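You operate a simulated robot arm through the tools that you are given. There is no shell and no other tool. Be economical: measure what you need, move in short steps, check, and stop when the job is done.

You are at the controls of a simulated two-armed robot. One attempt, no reset.

JOB
Take the lid off the yellow box and lay it down on the top of the green table. Then take the blue tray from the clear end of the green work bench and leave it on the small tray. Then take the purple box and leave it on the back of the green work bench. Then take the red clip on the clear middle of the paste-up desk and put it away on the top of the lilac table. Then put two of the spent blocks from the top of the wrap bench on the upper shelf of the wrap bench. Then fetch the white sleeve and set it on the refill card. Then close the cards drawer. Keep to this order. Set down upright: purple box.

The check looks at the end state, three seconds after you hand in, the way a careful person would. Anything else that was tipped, shoved, dropped, spilled or broken makes it a failure. Lids that push on must go on centred and level and be pressed home; caps that screw on are set level and turned clockwise until they are tight.

ROBOT AND FRAMES
Two 7-joint arms with two-finger parallel grippers on one trunk, on a base that drives. Base frame: it is fixed to the floor where the robot stands at the start and does not move with it; the origin is under the middle of the robot, x ahead of it, y to its left, z up. Units: cm, degrees, N and s.
The left shoulder is at the start at [7, 18.8, 106.5], the right one opposite. With the tool pointing down near the work surface each hand reaches from about 30 to 80 cm from the robot's upright axis, wherever it stands, measured 20 degrees to its own side. Places, roughly: back of the green work bench (78x22 cm) [-386, -162, 90]; blue tray (11x9x3 cm) [-480, -160, 90]; cards drawer [-570, 390, 80]; purple box (15x9x9 cm) [-510, -140, 90]; red clip (5x6x2 cm) [-700, -160, 80]; refill card [-550, 400, 100]; small tray (13x19x3 cm) [-240, 260, 80]; spent block [-550, 400, 100]; top of the lilac table [-330, 280, 80]; upper shelf of the wrap bench [-540, 420, 40]; white sleeve (11x3x12 cm) [-590, 420, 90]; yellow box (17x9x8 cm) [50, 20, 70]. Payload 3.91 kg a hand.
Tool frame (each hand has its own): the origin (TCP) lies between the finger pads and is the grasp point; the fingertips stand 3 cm ahead of it; z points along the fingers, y is the line along which they close. The gripper opens to 11 cm. The fingers are 2 cm wide and 1 cm thick; the gripper's body (4.8 by 11.2 cm) begins 5.5 cm behind the TCP.
Orientation is told as [roll, pitch, yaw] about the base's x, y, z axes, in that order, counted from this pose: with the fingers straight down and closing along the base's y, the tool's x points along the base's -x, its y along +y and its z along -z.

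CONTROLS
- The arms move only by the tool move_arm. It takes "left_deltas", "right_deltas" or both (then of equal length, played together; a hand with none holds still); each is a list of rows, each a list of 3 entries, a list of its own where there are three numbers: the shift along the tool's x, y, z in units of 500 mm (1.0 is 500 mm), then the turn, a rotation vector about the tool's x, y, z in units of 120 degrees (1.0 is 120 degrees), then the closure in counts, from 0 (fully open) to 255 (shut). In form: [[[x, y, z], [ax, ay, az], jaw], ...]. A call has 1 to 20 rows; each row is the pose to reach, as a shift and turn from the pose commanded when the call began, along the tool's axes at that moment. A call with a number of a shift or a turn outside -1 to 1 is refused whole. Rows are played at 5 a second. More than 5 cm and 8.6 degrees between two rows, or a gripper value outside its range, and nothing of the call is played. Where a pose cannot be reached the arm comes as near as it can. A force on the tool above 40 N (or 10 N above the force at the start of the call, whichever is more), or a blocked arm, ends the call early, and 0.2 s more pass. Each finger travels about 7.2 cm/s and halts on what it meets, pressing with about 23 N; the grip force reading is that of the motor and also rises with nothing between the fingers. The clock runs only during rows and for 0.2 s after the last one: add rows that repeat a pose to give the fingers time. It gives the time, the measured TCP pose, the force on the tool (base axes), the opening and the grip force at its end, in the units of the frame above (readings bear some noise), with the torque about the TCP (base axes, N m) and any sound that the robot's microphone picked up.
- Cameras (640 x 400 px; columns grow to the right, rows downward): "scene" is now at [12.35, 4.42, 128.75]; the picture's right is [0.51, -0.86, 0.00], its down [-0.52, -0.31, -0.80] and it looks along [0.69, 0.41, -0.60] (base axes); focal length 258 px, centre (320, 200). "left" rides on the left gripper at [7.2, -1.7, -10.3] in its tool frame; the picture's right is [0.23, 0.97, 0.00], its down [-0.76, 0.18, -0.62] and it looks along [-0.61, 0.14, 0.78] (tool axes); focal length 222 px, centre (320, 200). "right" rides on the right gripper at [7.2, 1.7, -10.3] in its tool frame; the picture's right is [-0.23, 0.97, 0.00], its down [-0.76, -0.18, -0.62] and it looks along [-0.61, -0.14, 0.78] (tool axes); focal length 222 px, centre (320, 200). There is no depth. A picture from a camera that has moved, and an enlarged one, comes with that camera's place and axes in the base frame and with its lens.
- grab_frame(camera): a new picture of that camera. The clock stands still meanwhile.
- move_column(by): slides the trunk up (or, below 0, down) by that many cm; the arms and the scene camera ride with it, the base frame stays. It gives what a move gives, with no picture.
- drive_base(legs): drives the robot by 1 to 6 legs, each [ahead, turn to the left] in cm and degrees, along the robot's own axes; the way and the turn of a leg run together, so that a leg with both is an arc; at most 150 cm and 180 degrees a leg. The arms and the cameras ride along, it lands a little off, and it stops where it bumps. It gives what a move gives.
- head_to(pan, tilt): turns the head with the scene camera to pan (to the left, within 86 degrees either way) and tilt (down, from -29 to 69), counted from straight ahead of the robot. It gives what a move gives.
- zoom(camera, box): a new picture of the part [left, top, right, bottom] of that camera's present view, enlarged. The clock stands still meanwhile.
- finish_job(): hands the job in; it is judged then, once.

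Work in short steps. Places have to be worked out from the pictures, the camera data and where the tool is seen: move nearer, look again, correct. Check each grasp and each placing, and mend what went wrong. You have 207 turns and 210 pictures in all, those below and enlarged ones among them. Open the grippers and draw the arms clear of the work before you hand the job in, unless the task says otherwise; then end with one line.

The tools are called after "Call:" as a command line: name --argument value ..., lists and objects as JSON in quotes. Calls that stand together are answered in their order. move_arm: Moves the arms, as the interface text tells. Its arguments: {"type":"object","properties":{"left_deltas":{"type":"array","items":{"type":"array"}},"right_deltas":{"type":"array","items":{"type":"array"}}},"required":[]} The other tools are called the same way: move_column (by) slides the trunk up or down; drive_base (legs) drives the base; head_to (pan, tilt) turns the head that bears the scene camera; grab_frame (camera) takes a picture; zoom (camera, box) takes an enlarged picture of a part of a camera's view; finish_job () hands the job in.

At the start:

```text
t: 0.0
left_eef_pos: [39.6, 46.77, 102.84]
left_ee_rot: [0.0, 0.0, 0.0]
left_force: [-0.3, 0.6, 0.6]
left_moment: [-0.01, 0.03, -0.03]
left_finger_gap: 11.0
left_grip_force: 0.1
right_eef_pos: [45.66, 2.57, 107.61]
right_ee_rot: [0.0, 0.0, 0.0]
right_force: [-0.3, 0.5, 0.1]
right_moment: [0.05, -0.02, 0.01]
right_finger_gap: 11.03
right_grip_force: 0.1
trunk travel left (down, up): [-57.5, 36.5]
robot x, y, heading: [0.14, 0.25, -0.2]
head pan, tilt: [30.6, 37.1]
```

scene: 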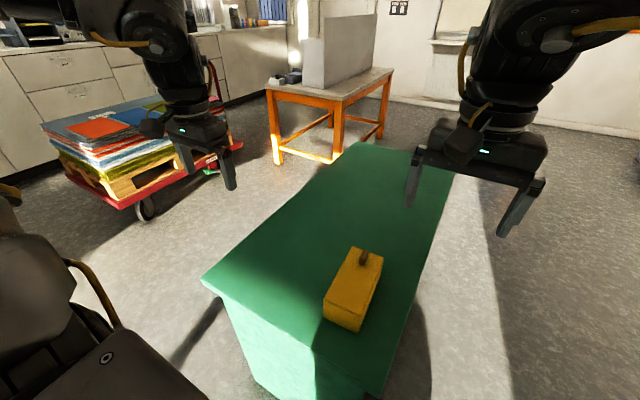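
right: 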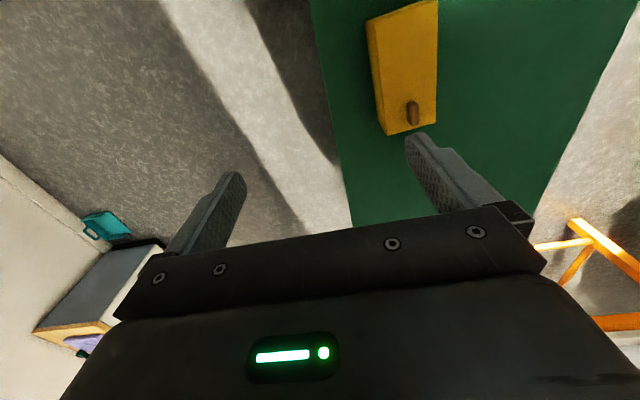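
left: 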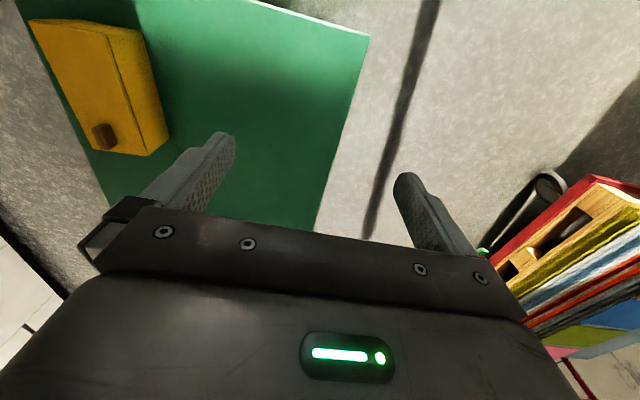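

The yellow box stands on the green table in front of me; I zoom in to see its lid and handle.

Call:
zoom --camera "scene" --box '[280, 220, 440, 350]'

Call:
zoom --camera "left" --box '[0, 0, 240, 180]'

```text
3.08 times, centred on (360, 285) of scene
camera zoom: at [12.35, 4.42, 128.75], right [0.51, -0.86, 0.0], down [-0.52, -0.31, -0.8], along [0.69, 0.41, -0.6], focal length 794 px, centre (197, -62)
```

zoom: 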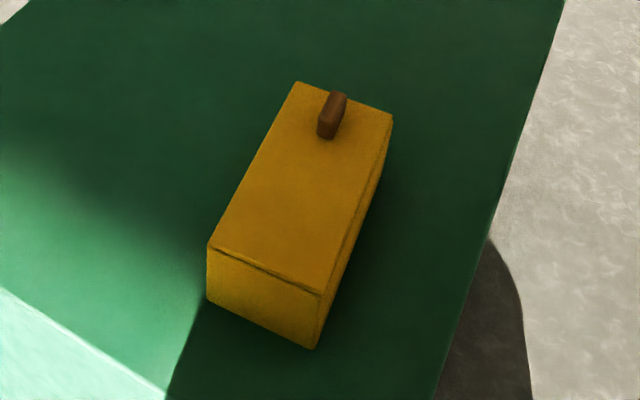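

```text
2.22 times, centred on (120, 90) of left
camera zoom: at [32.4, 44.98, 113.22], right [-0.23, 0.97, 0.0], down [0.76, 0.18, 0.62], along [0.61, 0.14, -0.78], focal length 494 px, centre (764, 444)
```

zoom: 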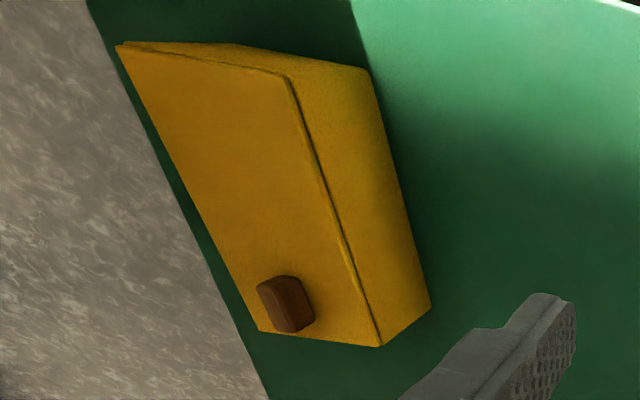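

The box top is about z=78, with the knob near (54, 16). I move the right arm aside and bring the left hand over the knob.

Call:
move_arm --left_deltas '[[[-0.035, -0.076, 0.02], [0, 0, 0], 0], [[-0.07, -0.152, 0.04], [0, 0, 0], 0], [[-0.106, -0.229, 0.06], [0, 0, 0], 0], [[-0.141, -0.305, 0.08], [0, 0, 0], 0], [[-0.176, -0.381, 0.1], [0, 0, 0], 0], [[-0.212, -0.457, 0.12], [0, 0, 0], 0], [[-0.247, -0.534, 0.14], [0, 0, 0], 0], [[-0.282, -0.61, 0.156], [0, 0, 0], 0]]' --right_deltas '[[[0.03, -0.07, 0], [0, 0, 0], 0], [[0.06, -0.14, 0], [0, 0, 0], 0], [[0.09, -0.21, 0], [0, 0, 0], 0], [[0.12, -0.28, 0], [0, 0, 0], 0], [[0.15, -0.35, 0], [0, 0, 0], 0], [[0.18, -0.42, 0], [0, 0, 0], 0], [[0.2, -0.46, 0], [0, 0, 0], 0], [[0.2, -0.46, 0], [0, 0, 0], 0]]'

Call:
grab_frame --camera "left"

Call:
grab_frame --camera "scene"

```text
t: 1.8
left_eef_pos: [49.81, 23.88, 94.64]
left_ee_rot: [-0.2, -0.1, -0.1]
left_force: [1.4, 0.4, 0.0]
left_moment: [0.01, 0.03, 0.02]
left_finger_gap: 10.97
left_grip_force: 0.0
left hand out of reach, approached as far as the arm can: row 6, 7, 8
right_eef_pos: [35.75, -20.93, 107.62]
right_ee_rot: [0.0, 0.2, 0.0]
right_force: [0.4, -0.9, 0.3]
right_moment: [0.0, 0.04, -0.01]
right_finger_gap: 11.01
right_grip_force: 0.0
trunk travel left (down, up): [-57.5, 36.5]
robot x, y, heading: [-0.29, 0.4, -0.0]
head pan, tilt: [30.6, 37.1]
```

```text
204 pictures are left
camera left: at [42.5, 22.25, 105.15], right [-0.23, 0.97, 0.0], down [0.76, 0.18, 0.62], along [0.61, 0.14, -0.78], focal length 222 px, centre (320, 200)
```

left: 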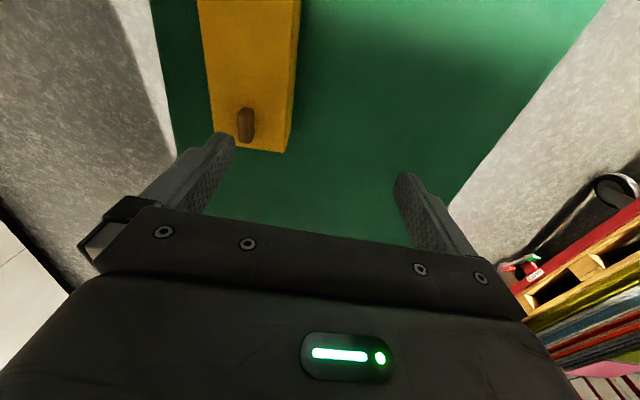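

```text
203 pictures are left
camera scene: at [12.65, 4.35, 128.71], right [0.51, -0.86, 0.0], down [-0.52, -0.31, -0.8], along [0.68, 0.41, -0.61], focal length 258 px, centre (320, 200)
```

scene: 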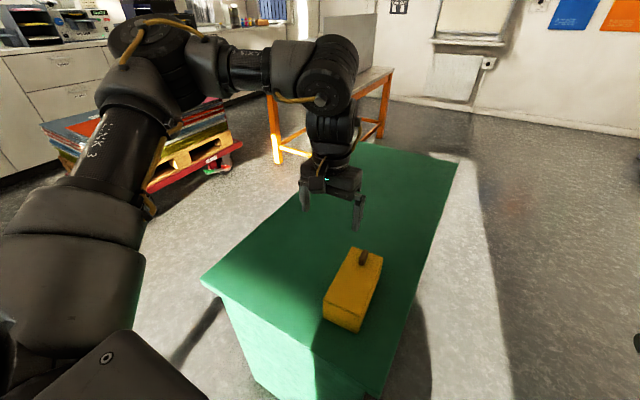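

The left hand stopped short at (49.8, 23.9); the knob is at about (53.9, 16). I try again with a lower approach.

Call:
move_arm --left_deltas '[[[0, -0.02, 0.05], [0, 0, 0], 0], [[-0.01, -0.07, 0.09], [0, 0, 0], 0], [[-0.05, -0.12, 0.12], [0, 0, 0], 0], [[-0.078, -0.157, 0.14], [0, 0, 0], 0]]'

```text
t: 2.8
left_eef_pos: [49.15, 23.39, 89.22]
left_ee_rot: [-0.1, 0.0, 0.1]
left_force: [1.1, 0.3, -0.8]
left_moment: [0.0, 0.02, 0.0]
left_finger_gap: 11.0
left_grip_force: 0.0
left hand out of reach, approached as far as the arm can: row 1, 2, 3, 4
right_eef_pos: [35.72, -20.81, 107.75]
right_ee_rot: [0.0, 0.0, -0.1]
right_force: [0.4, 0.4, 0.0]
right_moment: [0.0, 0.01, -0.01]
right_finger_gap: 11.0
right_grip_force: 0.0
trunk travel left (down, up): [-57.5, 36.5]
robot x, y, heading: [-0.35, 0.14, 0.1]
head pan, tilt: [30.6, 37.1]
```

It seems limited on the inboard side; I turn the base right so the box lies further on the left hand's side.

Call:
drive_base --legs '[[0, -25]]'

Call:
grab_frame --camera "left"

```text
t: 4.5
left_eef_pos: [54.33, 0.33, 89.49]
left_ee_rot: [-0.2, 0.0, -25.2]
left_force: [-0.7, 0.1, -0.1]
left_moment: [0.02, -0.03, -0.01]
left_finger_gap: 11.01
left_grip_force: 0.1
right_eef_pos: [23.49, -33.93, 107.72]
right_ee_rot: [0.2, 0.0, -25.2]
right_force: [-0.3, -0.2, 0.2]
right_moment: [-0.01, 0.0, 0.0]
right_finger_gap: 11.01
right_grip_force: 0.0
trunk travel left (down, up): [-57.5, 36.5]
robot x, y, heading: [0.21, 0.15, -24.9]
head pan, tilt: [30.6, 37.1]
```

```text
202 pictures are left
camera left: at [47.06, 1.84, 99.75], right [0.21, 0.98, 0.0], down [0.77, -0.16, 0.62], along [0.61, -0.13, -0.78], focal length 222 px, centre (320, 200)
```

left: 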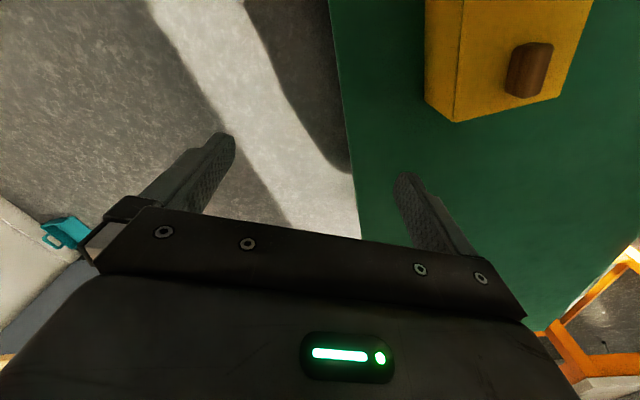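

Now I swing the left hand over the knob, aligning its yaw with the box.

Call:
move_arm --left_deltas '[[[0.035, 0.07, 0], [0, 0, -0.058], 0], [[0.07, 0.14, 0], [0, 0, -0.117], 0], [[0.106, 0.21, 0], [0, 0, -0.175], 0], [[0.141, 0.281, 0], [0, 0, -0.235], 0], [[0.141, 0.281, 0], [0, 0, -0.235], 0]]'

Call:
grab_frame --camera "left"

```text
t: 5.7
left_eef_pos: [57.25, 19.05, 86.47]
left_ee_rot: [0.1, 0.1, 2.9]
left_force: [0.7, 0.9, 0.0]
left_moment: [0.06, -0.02, -0.01]
left_finger_gap: 11.03
left_grip_force: 0.1
left hand out of reach, approached as far as the arm can: row 2, 3, 4, 5
right_eef_pos: [23.36, -34.31, 107.72]
right_ee_rot: [0.3, 0.1, -25.3]
right_force: [0.1, -1.4, -0.8]
right_moment: [0.01, -0.02, 0.0]
right_finger_gap: 10.98
right_grip_force: 0.0
trunk travel left (down, up): [-57.5, 36.5]
robot x, y, heading: [-0.15, -0.13, -25.1]
head pan, tilt: [30.6, 37.1]
```

```text
201 pictures are left
camera left: at [50.12, 17.02, 96.85], right [-0.28, 0.96, 0.0], down [0.75, 0.22, 0.62], along [0.6, 0.17, -0.78], focal length 222 px, centre (320, 200)
```

left: 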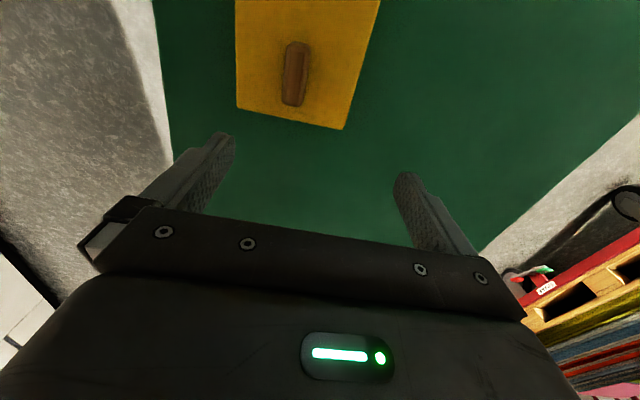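

The arm is cramped at this height; I raise the trunk by 20 cm to work with the arm lower relative to the shoulder.

Call:
move_column --by 20

```text
t: 7.8
left_eef_pos: [57.34, 19.25, 106.45]
left_ee_rot: [-0.2, 0.1, 2.9]
left_force: [0.5, 0.3, -0.1]
left_moment: [-0.05, 0.02, 0.0]
left_finger_gap: 10.99
left_grip_force: 0.1
right_eef_pos: [23.39, -33.82, 127.81]
right_ee_rot: [0.0, 0.0, -25.1]
right_force: [0.5, -0.3, 0.9]
right_moment: [-0.02, 0.0, 0.0]
right_finger_gap: 11.02
right_grip_force: 0.1
trunk travel left (down, up): [-77.5, 16.5]
robot x, y, heading: [0.02, 0.4, -25.4]
head pan, tilt: [30.6, 37.1]
```

Knob centre is about (53.3, 16.1), a bar along x. I bring the hand over it and down to z≈88.

Call:
move_arm --left_deltas '[[[0.04, -0.03, 0.06], [0, 0, 0], 0], [[0.083, -0.058, 0.14], [0, 0, 0], 0], [[0.083, -0.058, 0.22], [0, 0, 0], 0], [[0.083, -0.058, 0.3], [0, 0, 0], 0], [[0.083, -0.058, 0.36], [0, 0, 0], 0], [[0.083, -0.058, 0.36], [0, 0, 0], 0]]'

Call:
grab_frame --camera "left"

```text
t: 9.2
left_eef_pos: [55.15, 20.79, 89.93]
left_ee_rot: [-0.4, 0.2, 2.6]
left_force: [-0.5, -0.1, 0.2]
left_moment: [0.04, 0.0, 0.0]
left_finger_gap: 10.98
left_grip_force: 0.1
left hand out of reach, approached as far as the arm can: row 1, 2, 3, 4, 5, 6
right_eef_pos: [23.47, -33.94, 127.71]
right_ee_rot: [0.0, 0.0, -25.2]
right_force: [0.4, -0.2, -0.1]
right_moment: [0.02, 0.0, 0.03]
right_finger_gap: 11.0
right_grip_force: 0.0
trunk travel left (down, up): [-77.5, 16.5]
robot x, y, heading: [0.08, 0.32, -25.2]
head pan, tilt: [30.6, 37.1]
```

```text
200 pictures are left
camera left: at [48.02, 18.74, 100.29], right [-0.27, 0.96, -0.01], down [0.75, 0.22, 0.62], along [0.6, 0.16, -0.78], focal length 222 px, centre (320, 200)
```

left: 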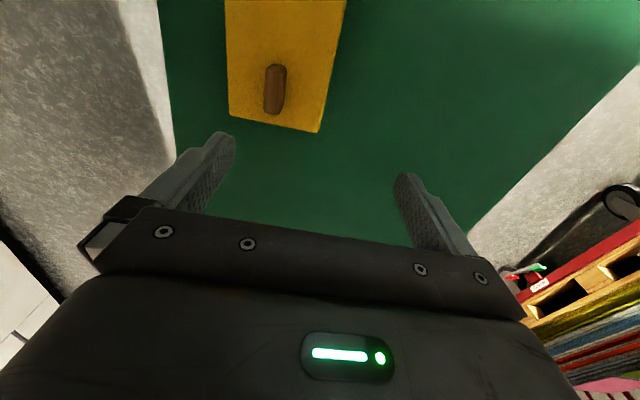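

The readings fit a minimum shoulder distance; I back the base off about 12 cm and retry.

Call:
drive_base --legs '[[-12, 0]]'

```text
t: 10.5
left_eef_pos: [44.49, 25.67, 89.91]
left_ee_rot: [-0.4, 0.2, 2.6]
left_force: [-0.1, 1.0, 1.4]
left_moment: [0.01, 0.01, 0.0]
left_finger_gap: 10.99
left_grip_force: 0.2
right_eef_pos: [12.74, -28.89, 127.72]
right_ee_rot: [0.0, 0.1, -25.3]
right_force: [0.4, 0.5, -0.1]
right_moment: [-0.02, 0.02, -0.03]
right_finger_gap: 11.02
right_grip_force: 0.0
trunk travel left (down, up): [-77.5, 16.5]
robot x, y, heading: [-10.68, 4.6, -25.0]
head pan, tilt: [30.6, 37.1]
```

Moving the hand over the knob again.

Call:
move_arm --left_deltas '[[[-0.056, -0.067, 0.01], [0, 0, 0], 0], [[-0.112, -0.134, 0.02], [0, 0, 0], 0], [[-0.167, -0.2, 0.03], [0, 0, 0], 0], [[-0.167, -0.2, 0.03], [0, 0, 0], 0]]'

Call:
grab_frame --camera "left"

```text
t: 11.5
left_eef_pos: [53.69, 20.24, 92.66]
left_ee_rot: [-0.4, 0.2, 2.5]
left_force: [-0.1, 0.5, -0.2]
left_moment: [0.01, 0.0, -0.02]
left_finger_gap: 10.99
left_grip_force: 0.0
left hand out of reach, approached as far as the arm can: row 1, 2, 3, 4
right_eef_pos: [12.63, -28.99, 127.69]
right_ee_rot: [0.0, 0.1, -25.3]
right_force: [0.4, 0.2, 0.2]
right_moment: [0.0, 0.03, 0.02]
right_finger_gap: 10.99
right_grip_force: 0.1
trunk travel left (down, up): [-77.5, 16.5]
robot x, y, heading: [-10.86, 4.89, -25.2]
head pan, tilt: [30.6, 37.1]
```

```text
199 pictures are left
camera left: at [46.52, 18.31, 102.99], right [-0.27, 0.96, -0.01], down [0.76, 0.22, 0.62], along [0.6, 0.16, -0.79], focal length 222 px, centre (320, 200)
```

left: 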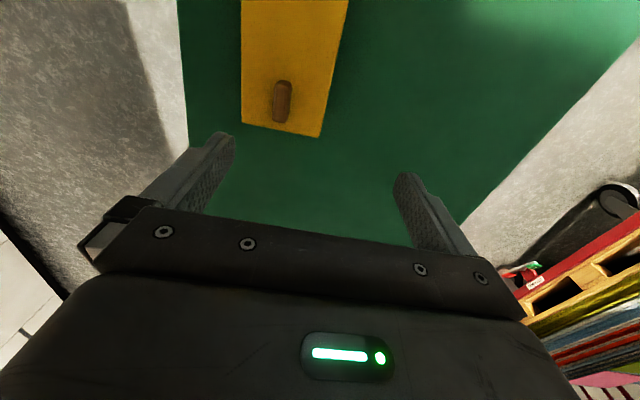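

The limit seems to be wrist yaw against arm azimuth. I rotate the hand clockwise to close along x (better against lid tilt too), moving to the knob.

Call:
move_arm --left_deltas '[[[0, 0, 0], [0, 0, 0.068], 0], [[0, 0, 0], [0, 0, 0.136], 0], [[0, 0, 0], [0, 0, 0.204], 0], [[0, 0, 0], [0, 0, 0.272], 0], [[0, 0, 0], [0, 0, 0.34], 0], [[0, 0, 0], [0, 0, 0.408], 0], [[0, 0, 0], [0, 0, 0.476], 0], [[0, 0, 0], [0, 0, 0.544], 0], [[0, 0, 0], [0, 0, 0.612], 0], [[0, 0, 0], [0, 0, 0.68], 0], [[0.012, -0.083, 0], [0, 0, 0.747], 0], [[0.012, -0.083, 0.06], [0, 0, 0.747], 0], [[0.012, -0.083, 0.06], [0, 0, 0.747], 0]]'

Call:
grab_frame --camera "left"

```text
t: 14.3
left_eef_pos: [52.01, 17.34, 92.45]
left_ee_rot: [-0.2, -0.3, -87.0]
left_force: [-0.7, 0.6, -0.1]
left_moment: [-0.01, 0.01, 0.02]
left_finger_gap: 10.99
left_grip_force: 0.0
left hand out of reach, approached as far as the arm can: row 11, 12, 13
right_eef_pos: [12.57, -28.82, 127.69]
right_ee_rot: [0.0, 0.0, -25.2]
right_force: [0.3, -0.5, 0.9]
right_moment: [-0.02, 0.01, 0.0]
right_finger_gap: 11.01
right_grip_force: 0.1
trunk travel left (down, up): [-77.5, 16.5]
robot x, y, heading: [-10.73, 5.31, -25.0]
head pan, tilt: [30.6, 37.1]
```

```text
198 pictures are left
camera left: at [49.97, 24.5, 102.68], right [0.96, 0.28, -0.01], down [0.22, -0.75, 0.63], along [0.17, -0.6, -0.78], focal length 222 px, centre (320, 200)
```

left: 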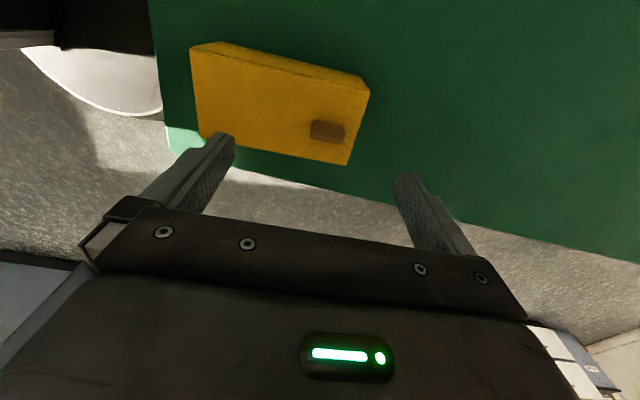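

I look at the arm's configuration in the scene camera before trying more.

Call:
head_to --pan 35 --tilt 35

Call:
grab_frame --camera "scene"

```text
t: 14.9
left_eef_pos: [51.9, 17.23, 92.43]
left_ee_rot: [-0.2, -0.4, -87.0]
left_force: [-0.3, 0.1, 0.0]
left_moment: [0.02, -0.02, 0.01]
left_finger_gap: 10.98
left_grip_force: 0.1
right_eef_pos: [12.58, -28.92, 127.71]
right_ee_rot: [0.1, 0.0, -25.3]
right_force: [1.0, 0.4, 0.7]
right_moment: [0.01, 0.03, -0.01]
right_finger_gap: 10.97
right_grip_force: 0.0
trunk travel left (down, up): [-77.5, 16.5]
robot x, y, heading: [-10.89, 4.91, -24.9]
head pan, tilt: [35.0, 35.0]
```

```text
197 pictures are left
camera scene: at [2.26, 4.41, 149.07], right [0.17, -0.99, 0.0], down [-0.57, -0.1, -0.82], along [0.81, 0.14, -0.57], focal length 258 px, centre (320, 200)
```

scene: 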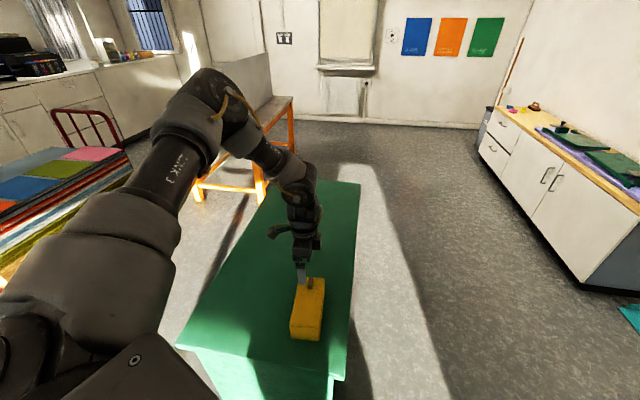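

The arm isn't fully stretched. I test a pure downward move.

Call:
move_arm --left_deltas '[[[0, 0, 0.03], [0, 0, 0], 0], [[0, 0, 0.06], [0, 0, 0], 0]]'

```text
t: 15.5
left_eef_pos: [51.42, 18.64, 91.2]
left_ee_rot: [-0.1, -0.5, -87.0]
left_force: [1.1, -0.7, -0.3]
left_moment: [0.04, -0.01, -0.01]
left_finger_gap: 10.98
left_grip_force: 0.0
left hand out of reach, approached as far as the arm can: row 1, 2
right_eef_pos: [12.7, -29.01, 127.67]
right_ee_rot: [0.0, -0.1, -25.3]
right_force: [0.4, -0.6, 0.2]
right_moment: [0.0, -0.02, 0.01]
right_finger_gap: 11.0
right_grip_force: 0.2
trunk travel left (down, up): [-77.5, 16.5]
robot x, y, heading: [-10.72, 5.1, -25.0]
head pan, tilt: [35.0, 35.0]
```

Testing a move further out and outward for comparison.

Call:
move_arm --left_deltas '[[[0, 0.08, 0], [0, 0, 0], 0], [[0, 0.16, 0.0], [0, 0, 0], 0]]'

```text
t: 16.1
left_eef_pos: [57.74, 20.18, 93.52]
left_ee_rot: [-0.1, -0.4, -87.0]
left_force: [1.1, -0.3, -0.2]
left_moment: [-0.01, 0.0, 0.01]
left_finger_gap: 10.99
left_grip_force: 0.1
left hand out of reach, approached as far as the arm can: row 1, 2
right_eef_pos: [12.53, -28.87, 127.8]
right_ee_rot: [0.0, 0.1, -25.2]
right_force: [0.1, -0.3, 0.8]
right_moment: [-0.03, 0.0, -0.01]
right_finger_gap: 11.02
right_grip_force: 0.1
trunk travel left (down, up): [-77.5, 16.5]
robot x, y, heading: [-10.96, 4.91, -25.1]
head pan, tilt: [35.0, 35.0]
```

The forbidden direction is inboard/down for the left arm's posture; the right arm started further inboard, so I use it instead: lift left hand, turn left 45°.

Call:
move_arm --left_deltas '[[[0, -0.05, -0.06], [0, 0, 0], 0], [[0.04, -0.1, -0.12], [0, 0, 0], 0], [[0.08, -0.15, -0.18], [0, 0, 0], 0], [[0.12, -0.2, -0.2], [0, 0, 0], 0]]'

Call:
drive_base --legs '[[0, 45]]'

Call:
head_to --pan -10 --tilt 40

Call:
grab_frame --camera "scene"

```text
t: 17.1
left_eef_pos: [47.22, 26.11, 103.66]
left_ee_rot: [-0.1, -0.4, -86.9]
left_force: [-0.9, 0.0, -0.5]
left_moment: [0.03, -0.01, 0.02]
left_finger_gap: 10.99
left_grip_force: 0.1
right_eef_pos: [12.39, -28.78, 127.72]
right_ee_rot: [0.0, -0.1, -25.3]
right_force: [-0.7, -0.6, -0.4]
right_moment: [-0.01, -0.02, 0.02]
right_finger_gap: 10.98
right_grip_force: 0.1
trunk travel left (down, up): [-77.5, 16.5]
robot x, y, heading: [-10.83, 5.35, -25.3]
head pan, tilt: [35.0, 35.0]
```

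```text
t: 19.6
left_eef_pos: [14.99, 61.25, 103.59]
left_ee_rot: [-0.2, -0.5, -41.4]
left_force: [0.0, -0.3, -0.2]
left_moment: [0.04, 0.04, 0.0]
left_finger_gap: 11.01
left_grip_force: 0.0
right_eef_pos: [29.91, -2.06, 127.69]
right_ee_rot: [0.0, 0.0, 20.3]
right_force: [0.6, 0.3, -0.2]
right_moment: [-0.02, -0.06, 0.01]
right_finger_gap: 11.01
right_grip_force: 0.2
trunk travel left (down, up): [-77.5, 16.5]
robot x, y, heading: [-10.91, 5.12, 20.5]
head pan, tilt: [35.0, 35.0]
```

```text
t: 20.7
left_eef_pos: [14.89, 61.23, 103.45]
left_ee_rot: [-0.2, -0.4, -41.4]
left_force: [-0.6, 0.7, 0.4]
left_moment: [0.02, -0.02, -0.01]
left_finger_gap: 11.01
left_grip_force: 0.1
right_eef_pos: [29.88, -2.07, 127.74]
right_ee_rot: [0.0, 0.0, 20.3]
right_force: [0.0, 0.6, -1.2]
right_moment: [0.0, 0.01, -0.01]
right_finger_gap: 10.99
right_grip_force: 0.1
trunk travel left (down, up): [-77.5, 16.5]
robot x, y, heading: [-10.74, 5.24, 20.1]
head pan, tilt: [-10.0, 40.0]
```

```text
196 pictures are left
camera scene: at [2.08, 8.36, 148.32], right [0.18, -0.98, 0.0], down [-0.63, -0.12, -0.77], along [0.75, 0.14, -0.64], focal length 258 px, centre (320, 200)
```

scene: 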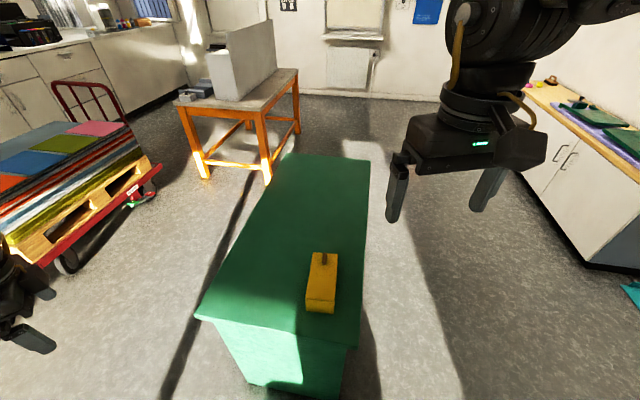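

Clear view. I bring the right hand over the knob, turning it to close along the box's length.

Call:
move_arm --right_deltas '[[[-0.052, 0.016, 0.068], [0, 0, -0.055], 0], [[-0.104, 0.032, 0.137], [0, 0, -0.11], 0], [[-0.155, 0.049, 0.205], [0, 0, -0.166], 0], [[-0.207, 0.065, 0.274], [0, 0, -0.221], 0], [[-0.259, 0.081, 0.34], [0, 0, -0.276], 0], [[-0.31, 0.097, 0.41], [0, 0, -0.331], 0], [[-0.362, 0.113, 0.48], [0, 0, -0.387], 0], [[-0.414, 0.129, 0.548], [0, 0, -0.442], 0], [[-0.466, 0.146, 0.617], [0, 0, -0.497], 0], [[-0.517, 0.162, 0.685], [0, 0, -0.552], 0], [[-0.569, 0.178, 0.72], [0, 0, -0.608], 0], [[-0.569, 0.178, 0.72], [0, 0, -0.608], 0]]'

Call:
grab_frame --camera "right"

```text
t: 23.5
left_eef_pos: [14.75, 61.36, 103.54]
left_ee_rot: [0.0, -0.5, -41.5]
left_force: [0.6, -0.1, 0.6]
left_moment: [0.0, 0.03, -0.01]
left_finger_gap: 10.97
left_grip_force: 0.0
right_eef_pos: [24.28, 31.05, 135.76]
right_ee_rot: [7.0, -3.8, 87.8]
right_force: [-1.3, -0.3, -0.5]
right_moment: [0.02, 0.0, 0.0]
right_finger_gap: 11.0
right_grip_force: 0.1
right hand out of reach, approached as far as the arm can: row 1, 2, 3, 4, 5, 6, 7, 8, 9, 10, 11, 12
trunk travel left (down, up): [-77.5, 16.5]
robot x, y, heading: [-10.64, 4.87, 20.3]
head pan, tilt: [-10.0, 40.0]
stopped in row 12 (right hand): the arm was blocked; the commanded pose is now the measured one
```

```text
195 pictures are left
camera right: at [23.64, 23.28, 145.68], right [-0.96, 0.26, 0.13], down [0.28, 0.71, 0.65], along [0.07, 0.66, -0.75], focal length 222 px, centre (320, 200)
```

right: 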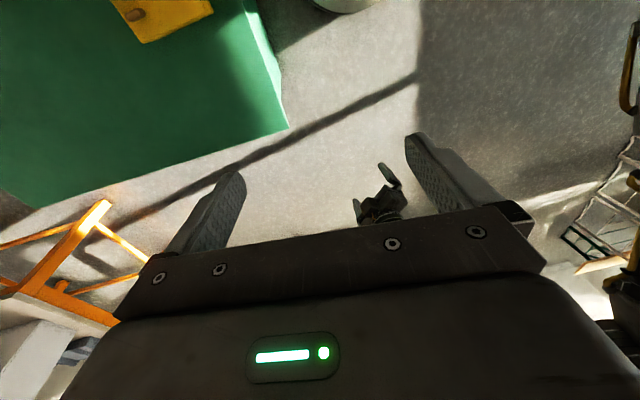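

The arm wandered to an odd posture. I look at it with the scene camera.

Call:
head_to --pan 0 --tilt 15

Call:
grab_frame --camera "scene"

Call:
grab_frame --camera "left"

```text
t: 24.4
left_eef_pos: [15.12, 61.28, 103.51]
left_ee_rot: [-0.2, -0.4, -41.5]
left_force: [0.3, 0.0, -0.4]
left_moment: [-0.01, -0.03, -0.03]
left_finger_gap: 10.99
left_grip_force: 0.0
right_eef_pos: [24.93, 31.13, 135.43]
right_ee_rot: [7.2, -3.7, 87.7]
right_force: [1.4, 0.0, 0.4]
right_moment: [-0.01, 0.03, 0.01]
right_finger_gap: 10.97
right_grip_force: 0.0
trunk travel left (down, up): [-77.5, 16.5]
robot x, y, heading: [-10.61, 5.22, 20.2]
head pan, tilt: [0.0, 15.0]
```

```text
194 pictures are left
camera scene: at [2.61, 10.1, 152.25], right [0.35, -0.94, 0.0], down [-0.24, -0.09, -0.97], along [0.91, 0.34, -0.26], focal length 258 px, centre (320, 200)
```

scene: 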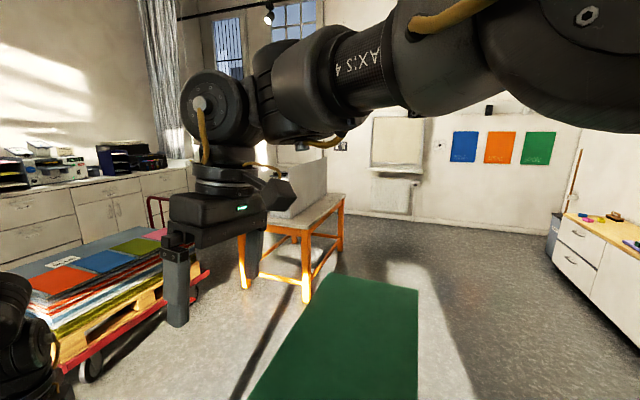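

```text
193 pictures are left
camera left: at [8.55, 64.89, 113.83], right [0.48, 0.88, 0.0], down [0.69, -0.37, 0.63], along [0.55, -0.3, -0.78], focal length 222 px, centre (320, 200)
```

left: 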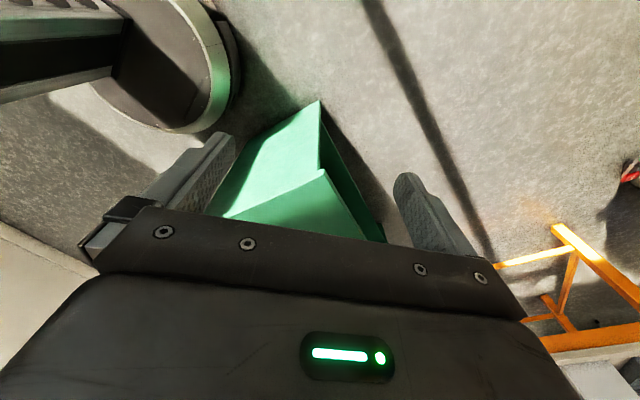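

I'll go in simpler stages: extend the right hand outward at height, levelling it, then lower.

Call:
move_arm --right_deltas '[[[0.035, -0.073, 0], [-0.008, 0.015, 0], 0], [[0.07, -0.146, 0], [-0.015, 0.03, 0], 0], [[0.105, -0.218, 0], [-0.022, 0.045, 0], 0], [[0.14, -0.291, 0], [-0.03, 0.059, 0], 0], [[0.175, -0.364, 0], [-0.03, 0.059, 0], 0], [[0.21, -0.437, 0], [-0.03, 0.059, 0], 0], [[0.245, -0.51, 0], [-0.03, 0.059, 0], 0], [[0.28, -0.582, 0], [-0.03, 0.059, 0], 0]]'

```text
t: 25.3
left_eef_pos: [15.28, 61.08, 103.51]
left_ee_rot: [-0.2, -0.2, -41.4]
left_force: [-0.4, 0.7, 0.5]
left_moment: [-0.01, 0.0, 0.03]
left_finger_gap: 10.97
left_grip_force: 0.1
right_eef_pos: [36.44, 25.36, 132.97]
right_ee_rot: [11.6, 2.3, 87.6]
right_force: [-20.1, 15.0, -13.6]
right_moment: [-1.0, -2.42, -1.33]
right_finger_gap: 11.0
right_grip_force: 0.1
right hand out of reach, approached as far as the arm can: row 1, 2
trunk travel left (down, up): [-77.5, 16.5]
robot x, y, heading: [-10.35, 5.07, 20.3]
head pan, tilt: [0.0, 15.0]
stopped in row 4 (right hand): the force on the tool passed its limit at 210 N (the readings are from after the stop); the commanded pose is now the measured one
```

A large force appeared; I stop and look at what is touching.

Call:
grab_frame --camera "scene"

Call:
grab_frame --camera "right"

```text
192 pictures are left
camera scene: at [2.98, 9.93, 152.23], right [0.35, -0.94, 0.0], down [-0.25, -0.09, -0.97], along [0.91, 0.34, -0.26], focal length 258 px, centre (320, 200)
```

scene: 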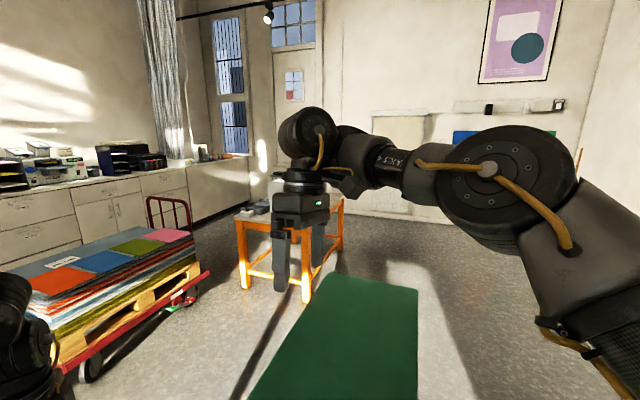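

```text
191 pictures are left
camera right: at [36.59, 18.63, 143.91], right [-0.94, 0.28, 0.19], down [0.33, 0.77, 0.54], along [0.01, 0.57, -0.82], focal length 222 px, centre (320, 200)
```

right: 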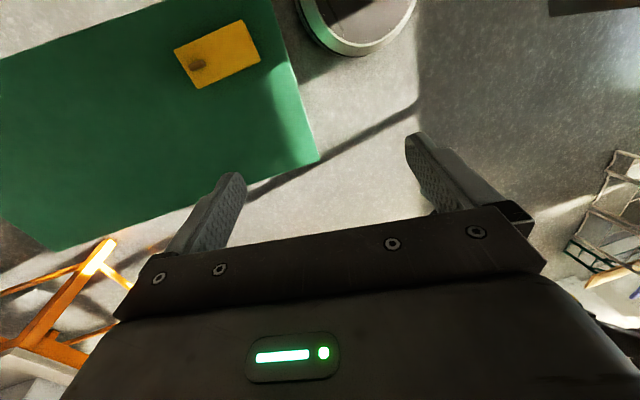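

The contact is gone and the arm now hangs in a better posture. I level the hand and go on to above the box at z≈115.

Call:
move_arm --right_deltas '[[[0.023, -0.06, 0.02], [0.014, -0.003, -0.006], 0], [[0.046, -0.12, 0.05], [0.028, -0.006, -0.013], 0], [[0.069, -0.18, 0.09], [0.042, -0.009, -0.02], 0], [[0.092, -0.24, 0.14], [0.056, -0.012, -0.026], 0], [[0.115, -0.3, 0.19], [0.07, -0.014, -0.032], 0], [[0.138, -0.36, 0.24], [0.084, -0.017, -0.038], 0], [[0.16, -0.414, 0.284], [0.097, -0.019, -0.045], 0], [[0.16, -0.414, 0.284], [0.097, -0.019, -0.045], 0]]'

Call:
grab_frame --camera "right"

```text
t: 25.6
left_eef_pos: [14.8, 61.37, 103.59]
left_ee_rot: [0.0, -0.6, -41.5]
left_force: [-0.6, -0.5, 0.5]
left_moment: [0.0, -0.04, 0.03]
left_finger_gap: 10.99
left_grip_force: 0.1
right_eef_pos: [35.71, 25.61, 133.37]
right_ee_rot: [11.5, 2.2, 87.5]
right_force: [-13.6, 9.8, -7.4]
right_moment: [-0.69, -1.59, -0.92]
right_finger_gap: 11.01
right_grip_force: 0.2
trunk travel left (down, up): [-77.5, 16.5]
robot x, y, heading: [-10.95, 5.28, 20.3]
head pan, tilt: [0.0, 15.0]
stopped in row 1 (right hand): the force on the tool passed its limit at 110 N (the readings are from after the stop); the commanded pose is now the measured one
```

```text
190 pictures are left
camera right: at [35.7, 18.92, 144.18], right [-0.94, 0.28, 0.18], down [0.33, 0.77, 0.55], along [0.01, 0.58, -0.82], focal length 222 px, centre (320, 200)
```

right: 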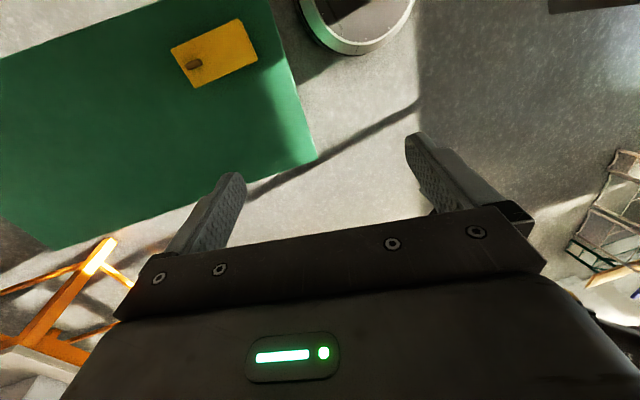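

Force persists near the wrist; I ease back slightly and unwind the yaw a bit, watching force.

Call:
move_arm --right_deltas '[[[0, 0, 0], [0.02, -0.004, 0.03], 0], [[0, 0, 0], [0.04, -0.01, 0.08], 0], [[0, 0, 0], [0.06, -0.015, 0.14], 0], [[0, 0, 0], [0.08, -0.019, 0.2], 0], [[0, 0, 0], [0.097, -0.019, 0.26], 0]]'

Call:
grab_frame --camera "scene"

```text
t: 26.8
left_eef_pos: [15.07, 61.28, 103.52]
left_ee_rot: [-0.1, -0.6, -41.6]
left_force: [-0.2, -0.3, 0.2]
left_moment: [0.0, -0.02, -0.03]
left_finger_gap: 10.98
left_grip_force: 0.0
right_eef_pos: [36.28, 26.52, 134.19]
right_ee_rot: [-2.1, 2.7, 56.2]
right_force: [0.2, 0.6, -0.2]
right_moment: [0.0, -0.02, -0.03]
right_finger_gap: 11.01
right_grip_force: 0.1
right hand out of reach, approached as far as the arm can: row 3, 4, 5
trunk travel left (down, up): [-77.5, 16.5]
robot x, y, heading: [-10.82, 4.83, 20.3]
head pan, tilt: [0.0, 15.0]
```

```text
189 pictures are left
camera scene: at [2.34, 10.15, 152.29], right [0.35, -0.94, 0.0], down [-0.24, -0.09, -0.97], along [0.91, 0.34, -0.26], focal length 258 px, centre (320, 200)
```

scene: 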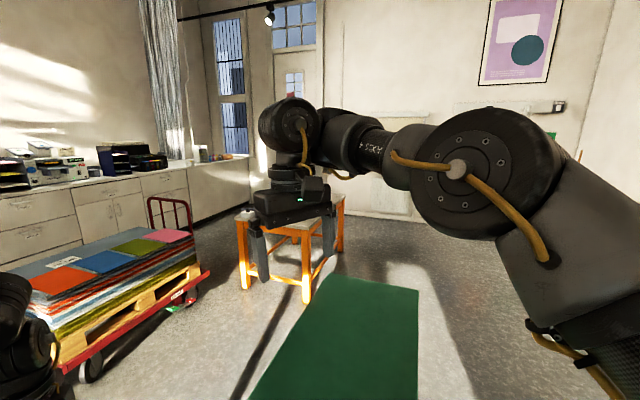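

Force is gone. Now I continue to above the knob while turning the yaw back toward 20°.

Call:
move_arm --right_deltas '[[[0, -0.05, 0.04], [-0.003, -0.003, 0.037], 0], [[-0.002, -0.1, 0.09], [-0.005, -0.006, 0.075], 0], [[-0.004, -0.15, 0.14], [-0.008, -0.01, 0.112], 0], [[-0.006, -0.2, 0.19], [-0.01, -0.012, 0.15], 0], [[-0.01, -0.25, 0.24], [-0.012, -0.014, 0.188], 0], [[-0.012, -0.3, 0.29], [-0.014, -0.016, 0.225], 0], [[-0.015, -0.35, 0.34], [-0.016, -0.02, 0.262], 0], [[-0.017, -0.402, 0.4], [-0.018, -0.022, 0.3], 0], [[-0.017, -0.402, 0.4], [-0.018, -0.022, 0.3], 0]]'

Call:
grab_frame --camera "scene"

```text
t: 28.8
left_eef_pos: [14.92, 61.25, 103.45]
left_ee_rot: [-0.2, -0.6, -41.5]
left_force: [-0.4, 0.7, -0.5]
left_moment: [-0.02, -0.02, -0.03]
left_finger_gap: 10.99
left_grip_force: 0.1
right_eef_pos: [55.43, 18.64, 118.71]
right_ee_rot: [6.9, 1.4, 21.7]
right_force: [0.1, -0.4, 0.1]
right_moment: [-0.02, -0.01, -0.01]
right_finger_gap: 11.0
right_grip_force: 0.1
right hand out of reach, approached as far as the arm can: row 1, 2, 3, 4, 5, 6, 7, 8, 9
trunk travel left (down, up): [-77.5, 16.5]
robot x, y, heading: [-10.83, 5.0, 20.3]
head pan, tilt: [0.0, 15.0]
```

```text
188 pictures are left
camera scene: at [2.37, 10.22, 152.28], right [0.35, -0.94, 0.0], down [-0.24, -0.09, -0.97], along [0.91, 0.34, -0.26], focal length 258 px, centre (320, 200)
```

scene: 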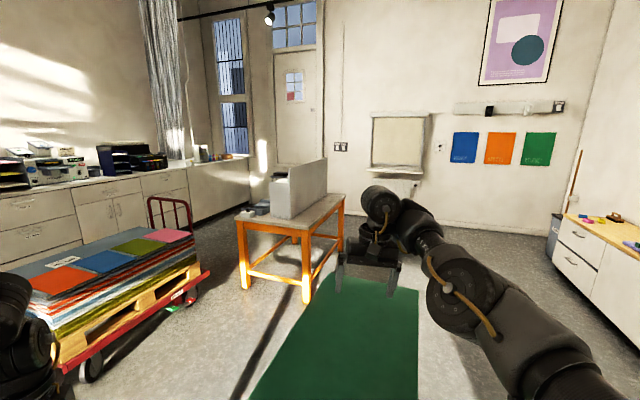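

Now straight down by ~22 cm with levelling, toward the knob.

Call:
move_arm --right_deltas '[[[0.02, 0, 0.08], [0.012, -0.003, 0.02], 0], [[0.04, -0.01, 0.16], [0.024, -0.006, 0.04], 0], [[0.05, -0.02, 0.24], [0.036, -0.009, 0.06], 0], [[0.06, -0.03, 0.32], [0.048, -0.012, 0.08], 0], [[0.06, -0.03, 0.4], [0.057, -0.012, 0.1], 0], [[0.06, -0.03, 0.44], [0.057, -0.012, 0.1], 0], [[0.06, -0.03, 0.44], [0.057, -0.012, 0.1], 0]]'

Call:
grab_frame --camera "right"

```text
t: 30.4
left_eef_pos: [14.99, 61.31, 103.53]
left_ee_rot: [0.0, -0.3, -41.5]
left_force: [-0.1, 0.4, -0.7]
left_moment: [0.0, 0.0, 0.04]
left_finger_gap: 11.0
left_grip_force: 0.0
right_eef_pos: [54.01, 19.01, 109.56]
right_ee_rot: [6.2, 8.6, 10.1]
right_force: [0.0, 0.0, 0.1]
right_moment: [0.0, 0.01, 0.0]
right_finger_gap: 11.0
right_grip_force: 0.0
right hand out of reach, approached as far as the arm can: row 1, 2, 3, 4, 5, 6, 7
trunk travel left (down, up): [-77.5, 16.5]
robot x, y, heading: [-10.75, 4.97, 20.5]
head pan, tilt: [0.0, 15.0]
```

```text
187 pictures are left
camera right: at [48.28, 18.73, 121.08], right [0.07, 1.0, 0.07], down [0.87, -0.09, 0.48], along [0.49, 0.03, -0.87], focal length 222 px, centre (320, 200)
```

right: 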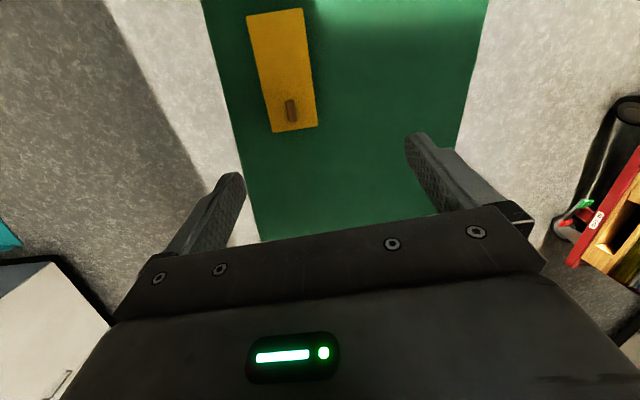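

The right arm is in an awkward elbow-low posture. I test whether the left arm, outboard, can go straight down freely here.

Call:
move_arm --left_deltas '[[[0, 0, 0.08], [0, 0, 0], 0], [[0, 0, 0.16], [0, 0, 0], 0], [[0, 0, 0.24], [0, 0, 0], 0], [[0, 0, 0.3], [0, 0, 0], 0]]' --right_deltas '[[[0, 0, -0.08], [0, 0, 0], 0], [[0, 0, -0.16], [0, 0, 0], 0], [[0, 0, -0.24], [0, 0, 0], 0], [[0, 0, -0.32], [0, 0, 0], 0]]'

```text
t: 31.4
left_eef_pos: [14.98, 61.37, 88.55]
left_ee_rot: [-0.2, -0.5, -41.5]
left_force: [-0.5, -0.1, 0.2]
left_moment: [-0.02, -0.02, 0.0]
left_finger_gap: 10.97
left_grip_force: 0.0
right_eef_pos: [55.75, 18.07, 124.13]
right_ee_rot: [6.6, 8.5, 10.2]
right_force: [-0.6, 0.3, 0.4]
right_moment: [-0.05, 0.0, 0.01]
right_finger_gap: 11.02
right_grip_force: 0.2
right hand out of reach, approached as far as the arm can: row 4
trunk travel left (down, up): [-77.5, 16.5]
robot x, y, heading: [-10.81, 5.28, 20.3]
head pan, tilt: [0.0, 15.0]
```

Left arm is free at 45° outboard. I lift it, and turn the base right so the knob sits there.

Call:
move_arm --left_deltas '[[[0, 0, -0.08], [0, 0, 0], 0], [[0, 0, -0.16], [0, 0, 0], 0]]'

Call:
drive_base --legs '[[0, -56]]'

Call:
grab_frame --camera "left"

```text
t: 32.0
left_eef_pos: [14.9, 61.41, 96.58]
left_ee_rot: [-0.1, -0.4, -41.4]
left_force: [-0.6, -0.4, 0.8]
left_moment: [-0.02, 0.01, 0.01]
left_finger_gap: 11.01
left_grip_force: 0.0
right_eef_pos: [55.66, 17.87, 124.16]
right_ee_rot: [6.6, 8.4, 10.1]
right_force: [-0.3, -0.6, -0.2]
right_moment: [0.04, 0.01, -0.01]
right_finger_gap: 11.01
right_grip_force: 0.0
trunk travel left (down, up): [-77.5, 16.5]
robot x, y, heading: [-10.97, 5.1, 20.5]
head pan, tilt: [0.0, 15.0]
```

```text
t: 35.0
left_eef_pos: [50.81, 12.77, 96.55]
left_ee_rot: [-0.3, -0.3, -99.9]
left_force: [-0.2, -0.8, 0.1]
left_moment: [-0.02, -0.02, 0.01]
left_finger_gap: 10.97
left_grip_force: 0.0
right_eef_pos: [35.26, -44.83, 124.01]
right_ee_rot: [6.6, 8.5, -48.2]
right_force: [-0.5, -0.2, 0.1]
right_moment: [0.0, -0.02, -0.01]
right_finger_gap: 11.0
right_grip_force: 0.1
trunk travel left (down, up): [-77.5, 16.5]
robot x, y, heading: [-10.85, 5.19, -37.8]
head pan, tilt: [0.0, 15.0]
```

```text
186 pictures are left
camera left: at [50.36, 20.22, 106.91], right [1.0, 0.06, 0.0], down [0.05, -0.78, 0.63], along [0.03, -0.63, -0.78], focal length 222 px, centre (320, 200)
```

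left: 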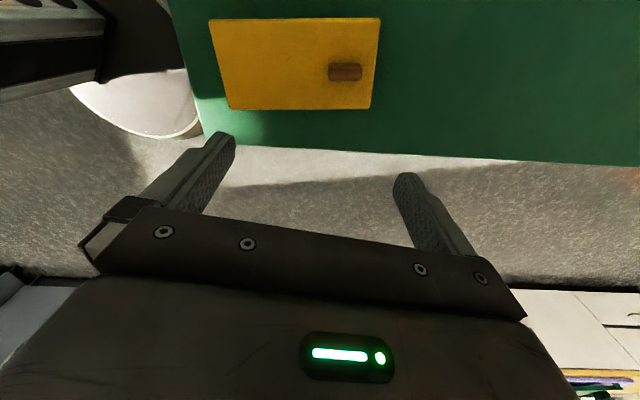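

Knob at (53.2, 16.1). Moving over it, aligning yaw, down to z≈85.5.

Call:
move_arm --left_deltas '[[[0.037, 0.019, 0.04], [0, 0, -0.05], 0], [[0.074, 0.038, 0.12], [0, 0, -0.107], 0], [[0.074, 0.038, 0.2], [0, 0, -0.107], 0], [[0.074, 0.038, 0.22], [0, 0, -0.107], 0], [[0.074, 0.038, 0.22], [0, 0, -0.107], 0]]'

Call:
grab_frame --camera "left"

```text
t: 36.2
left_eef_pos: [53.09, 16.29, 86.68]
left_ee_rot: [-0.3, -0.5, -87.0]
left_force: [-0.5, 0.7, -0.8]
left_moment: [-0.01, 0.01, 0.04]
left_finger_gap: 11.0
left_grip_force: 0.1
left hand out of reach, approached as far as the arm can: row 3, 4, 5
right_eef_pos: [35.36, -44.59, 124.08]
right_ee_rot: [6.6, 8.3, -48.2]
right_force: [-0.9, 0.2, -0.1]
right_moment: [-0.02, 0.02, 0.01]
right_finger_gap: 10.99
right_grip_force: 0.1
trunk travel left (down, up): [-77.5, 16.5]
robot x, y, heading: [-11.04, 5.12, -37.7]
head pan, tilt: [0.0, 15.0]
```

```text
185 pictures are left
camera left: at [50.97, 23.66, 96.99], right [0.96, 0.28, -0.01], down [0.22, -0.75, 0.63], along [0.17, -0.6, -0.78], focal length 222 px, centre (320, 200)
```

left: 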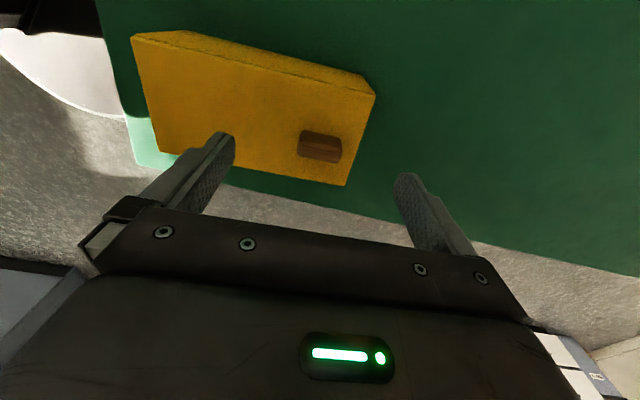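

Centred; only height is short, so I lower the trunk 4.5 cm instead.

Call:
move_column --by -4.5

Call:
grab_frame --camera "left"

```text
t: 36.9
left_eef_pos: [52.87, 16.21, 82.56]
left_ee_rot: [-0.3, -0.5, -87.0]
left_force: [-0.9, 0.3, 0.5]
left_moment: [-0.03, 0.0, -0.04]
left_finger_gap: 11.0
left_grip_force: 0.1
right_eef_pos: [35.11, -44.85, 119.73]
right_ee_rot: [6.6, 8.4, -48.2]
right_force: [-0.4, -0.3, 0.3]
right_moment: [0.01, -0.01, 0.0]
right_finger_gap: 11.04
right_grip_force: 0.0
trunk travel left (down, up): [-73.2, 20.8]
robot x, y, heading: [-10.59, 4.95, -38.0]
head pan, tilt: [0.0, 15.0]
stopped: the force on the tool passed its limit at 50 N (the readings are from after the stop); the commanded pose is now the measured one
```

```text
184 pictures are left
camera left: at [50.88, 23.46, 92.94], right [0.96, 0.28, -0.01], down [0.22, -0.75, 0.63], along [0.17, -0.6, -0.78], focal length 222 px, centre (320, 200)
```

left: 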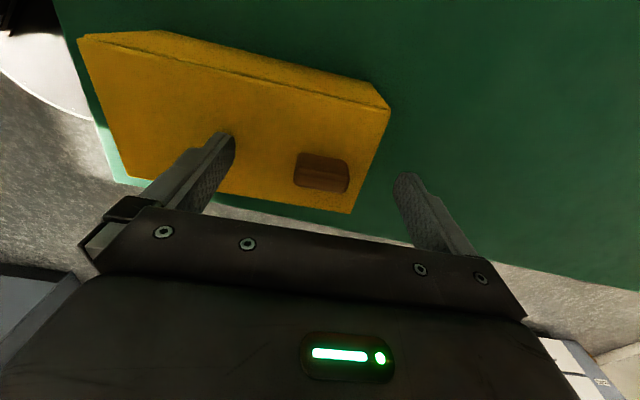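

Fingertips touched the lid top (≈79.6), so the height is right. Raise 2 mm, then close on the knob.

Call:
move_arm --left_deltas '[[[0, 0, -0.006], [0, 0, 0], 0], [[0, 0, -0.006], [0, 0, 0], 120], [[0, 0, -0.006], [0, 0, 0], 255], [[0, 0, -0.006], [0, 0, 0], 255], [[0, 0, -0.006], [0, 0, 0], 255], [[0, 0, -0.006], [0, 0, 0], 255]]'

Call:
grab_frame --camera "left"

```text
t: 38.3
left_eef_pos: [52.93, 16.2, 82.83]
left_ee_rot: [-0.3, -0.3, -86.9]
left_force: [-0.3, -0.1, -0.3]
left_moment: [-0.02, -0.09, 0.0]
left_finger_gap: 3.3
left_grip_force: 23.0
right_eef_pos: [35.19, -44.78, 119.87]
right_ee_rot: [6.6, 8.5, -48.2]
right_force: [0.3, -0.1, 0.0]
right_moment: [0.03, -0.01, 0.03]
right_finger_gap: 11.01
right_grip_force: 0.1
trunk travel left (down, up): [-73.2, 20.8]
robot x, y, heading: [-10.91, 5.35, -38.0]
head pan, tilt: [0.0, 15.0]
```

```text
183 pictures are left
camera left: at [50.93, 23.57, 93.15], right [0.96, 0.28, -0.01], down [0.22, -0.75, 0.63], along [0.17, -0.6, -0.78], focal length 222 px, centre (320, 200)
```

left: 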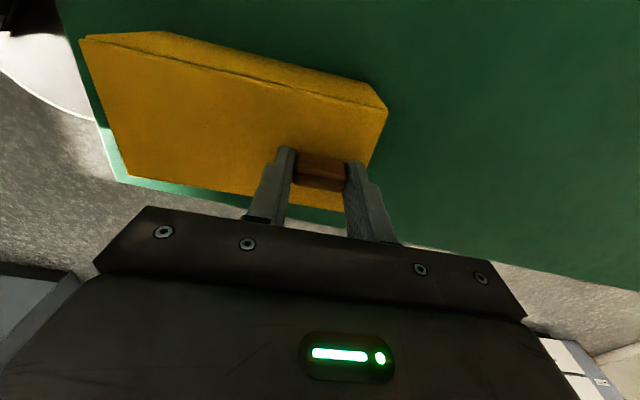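

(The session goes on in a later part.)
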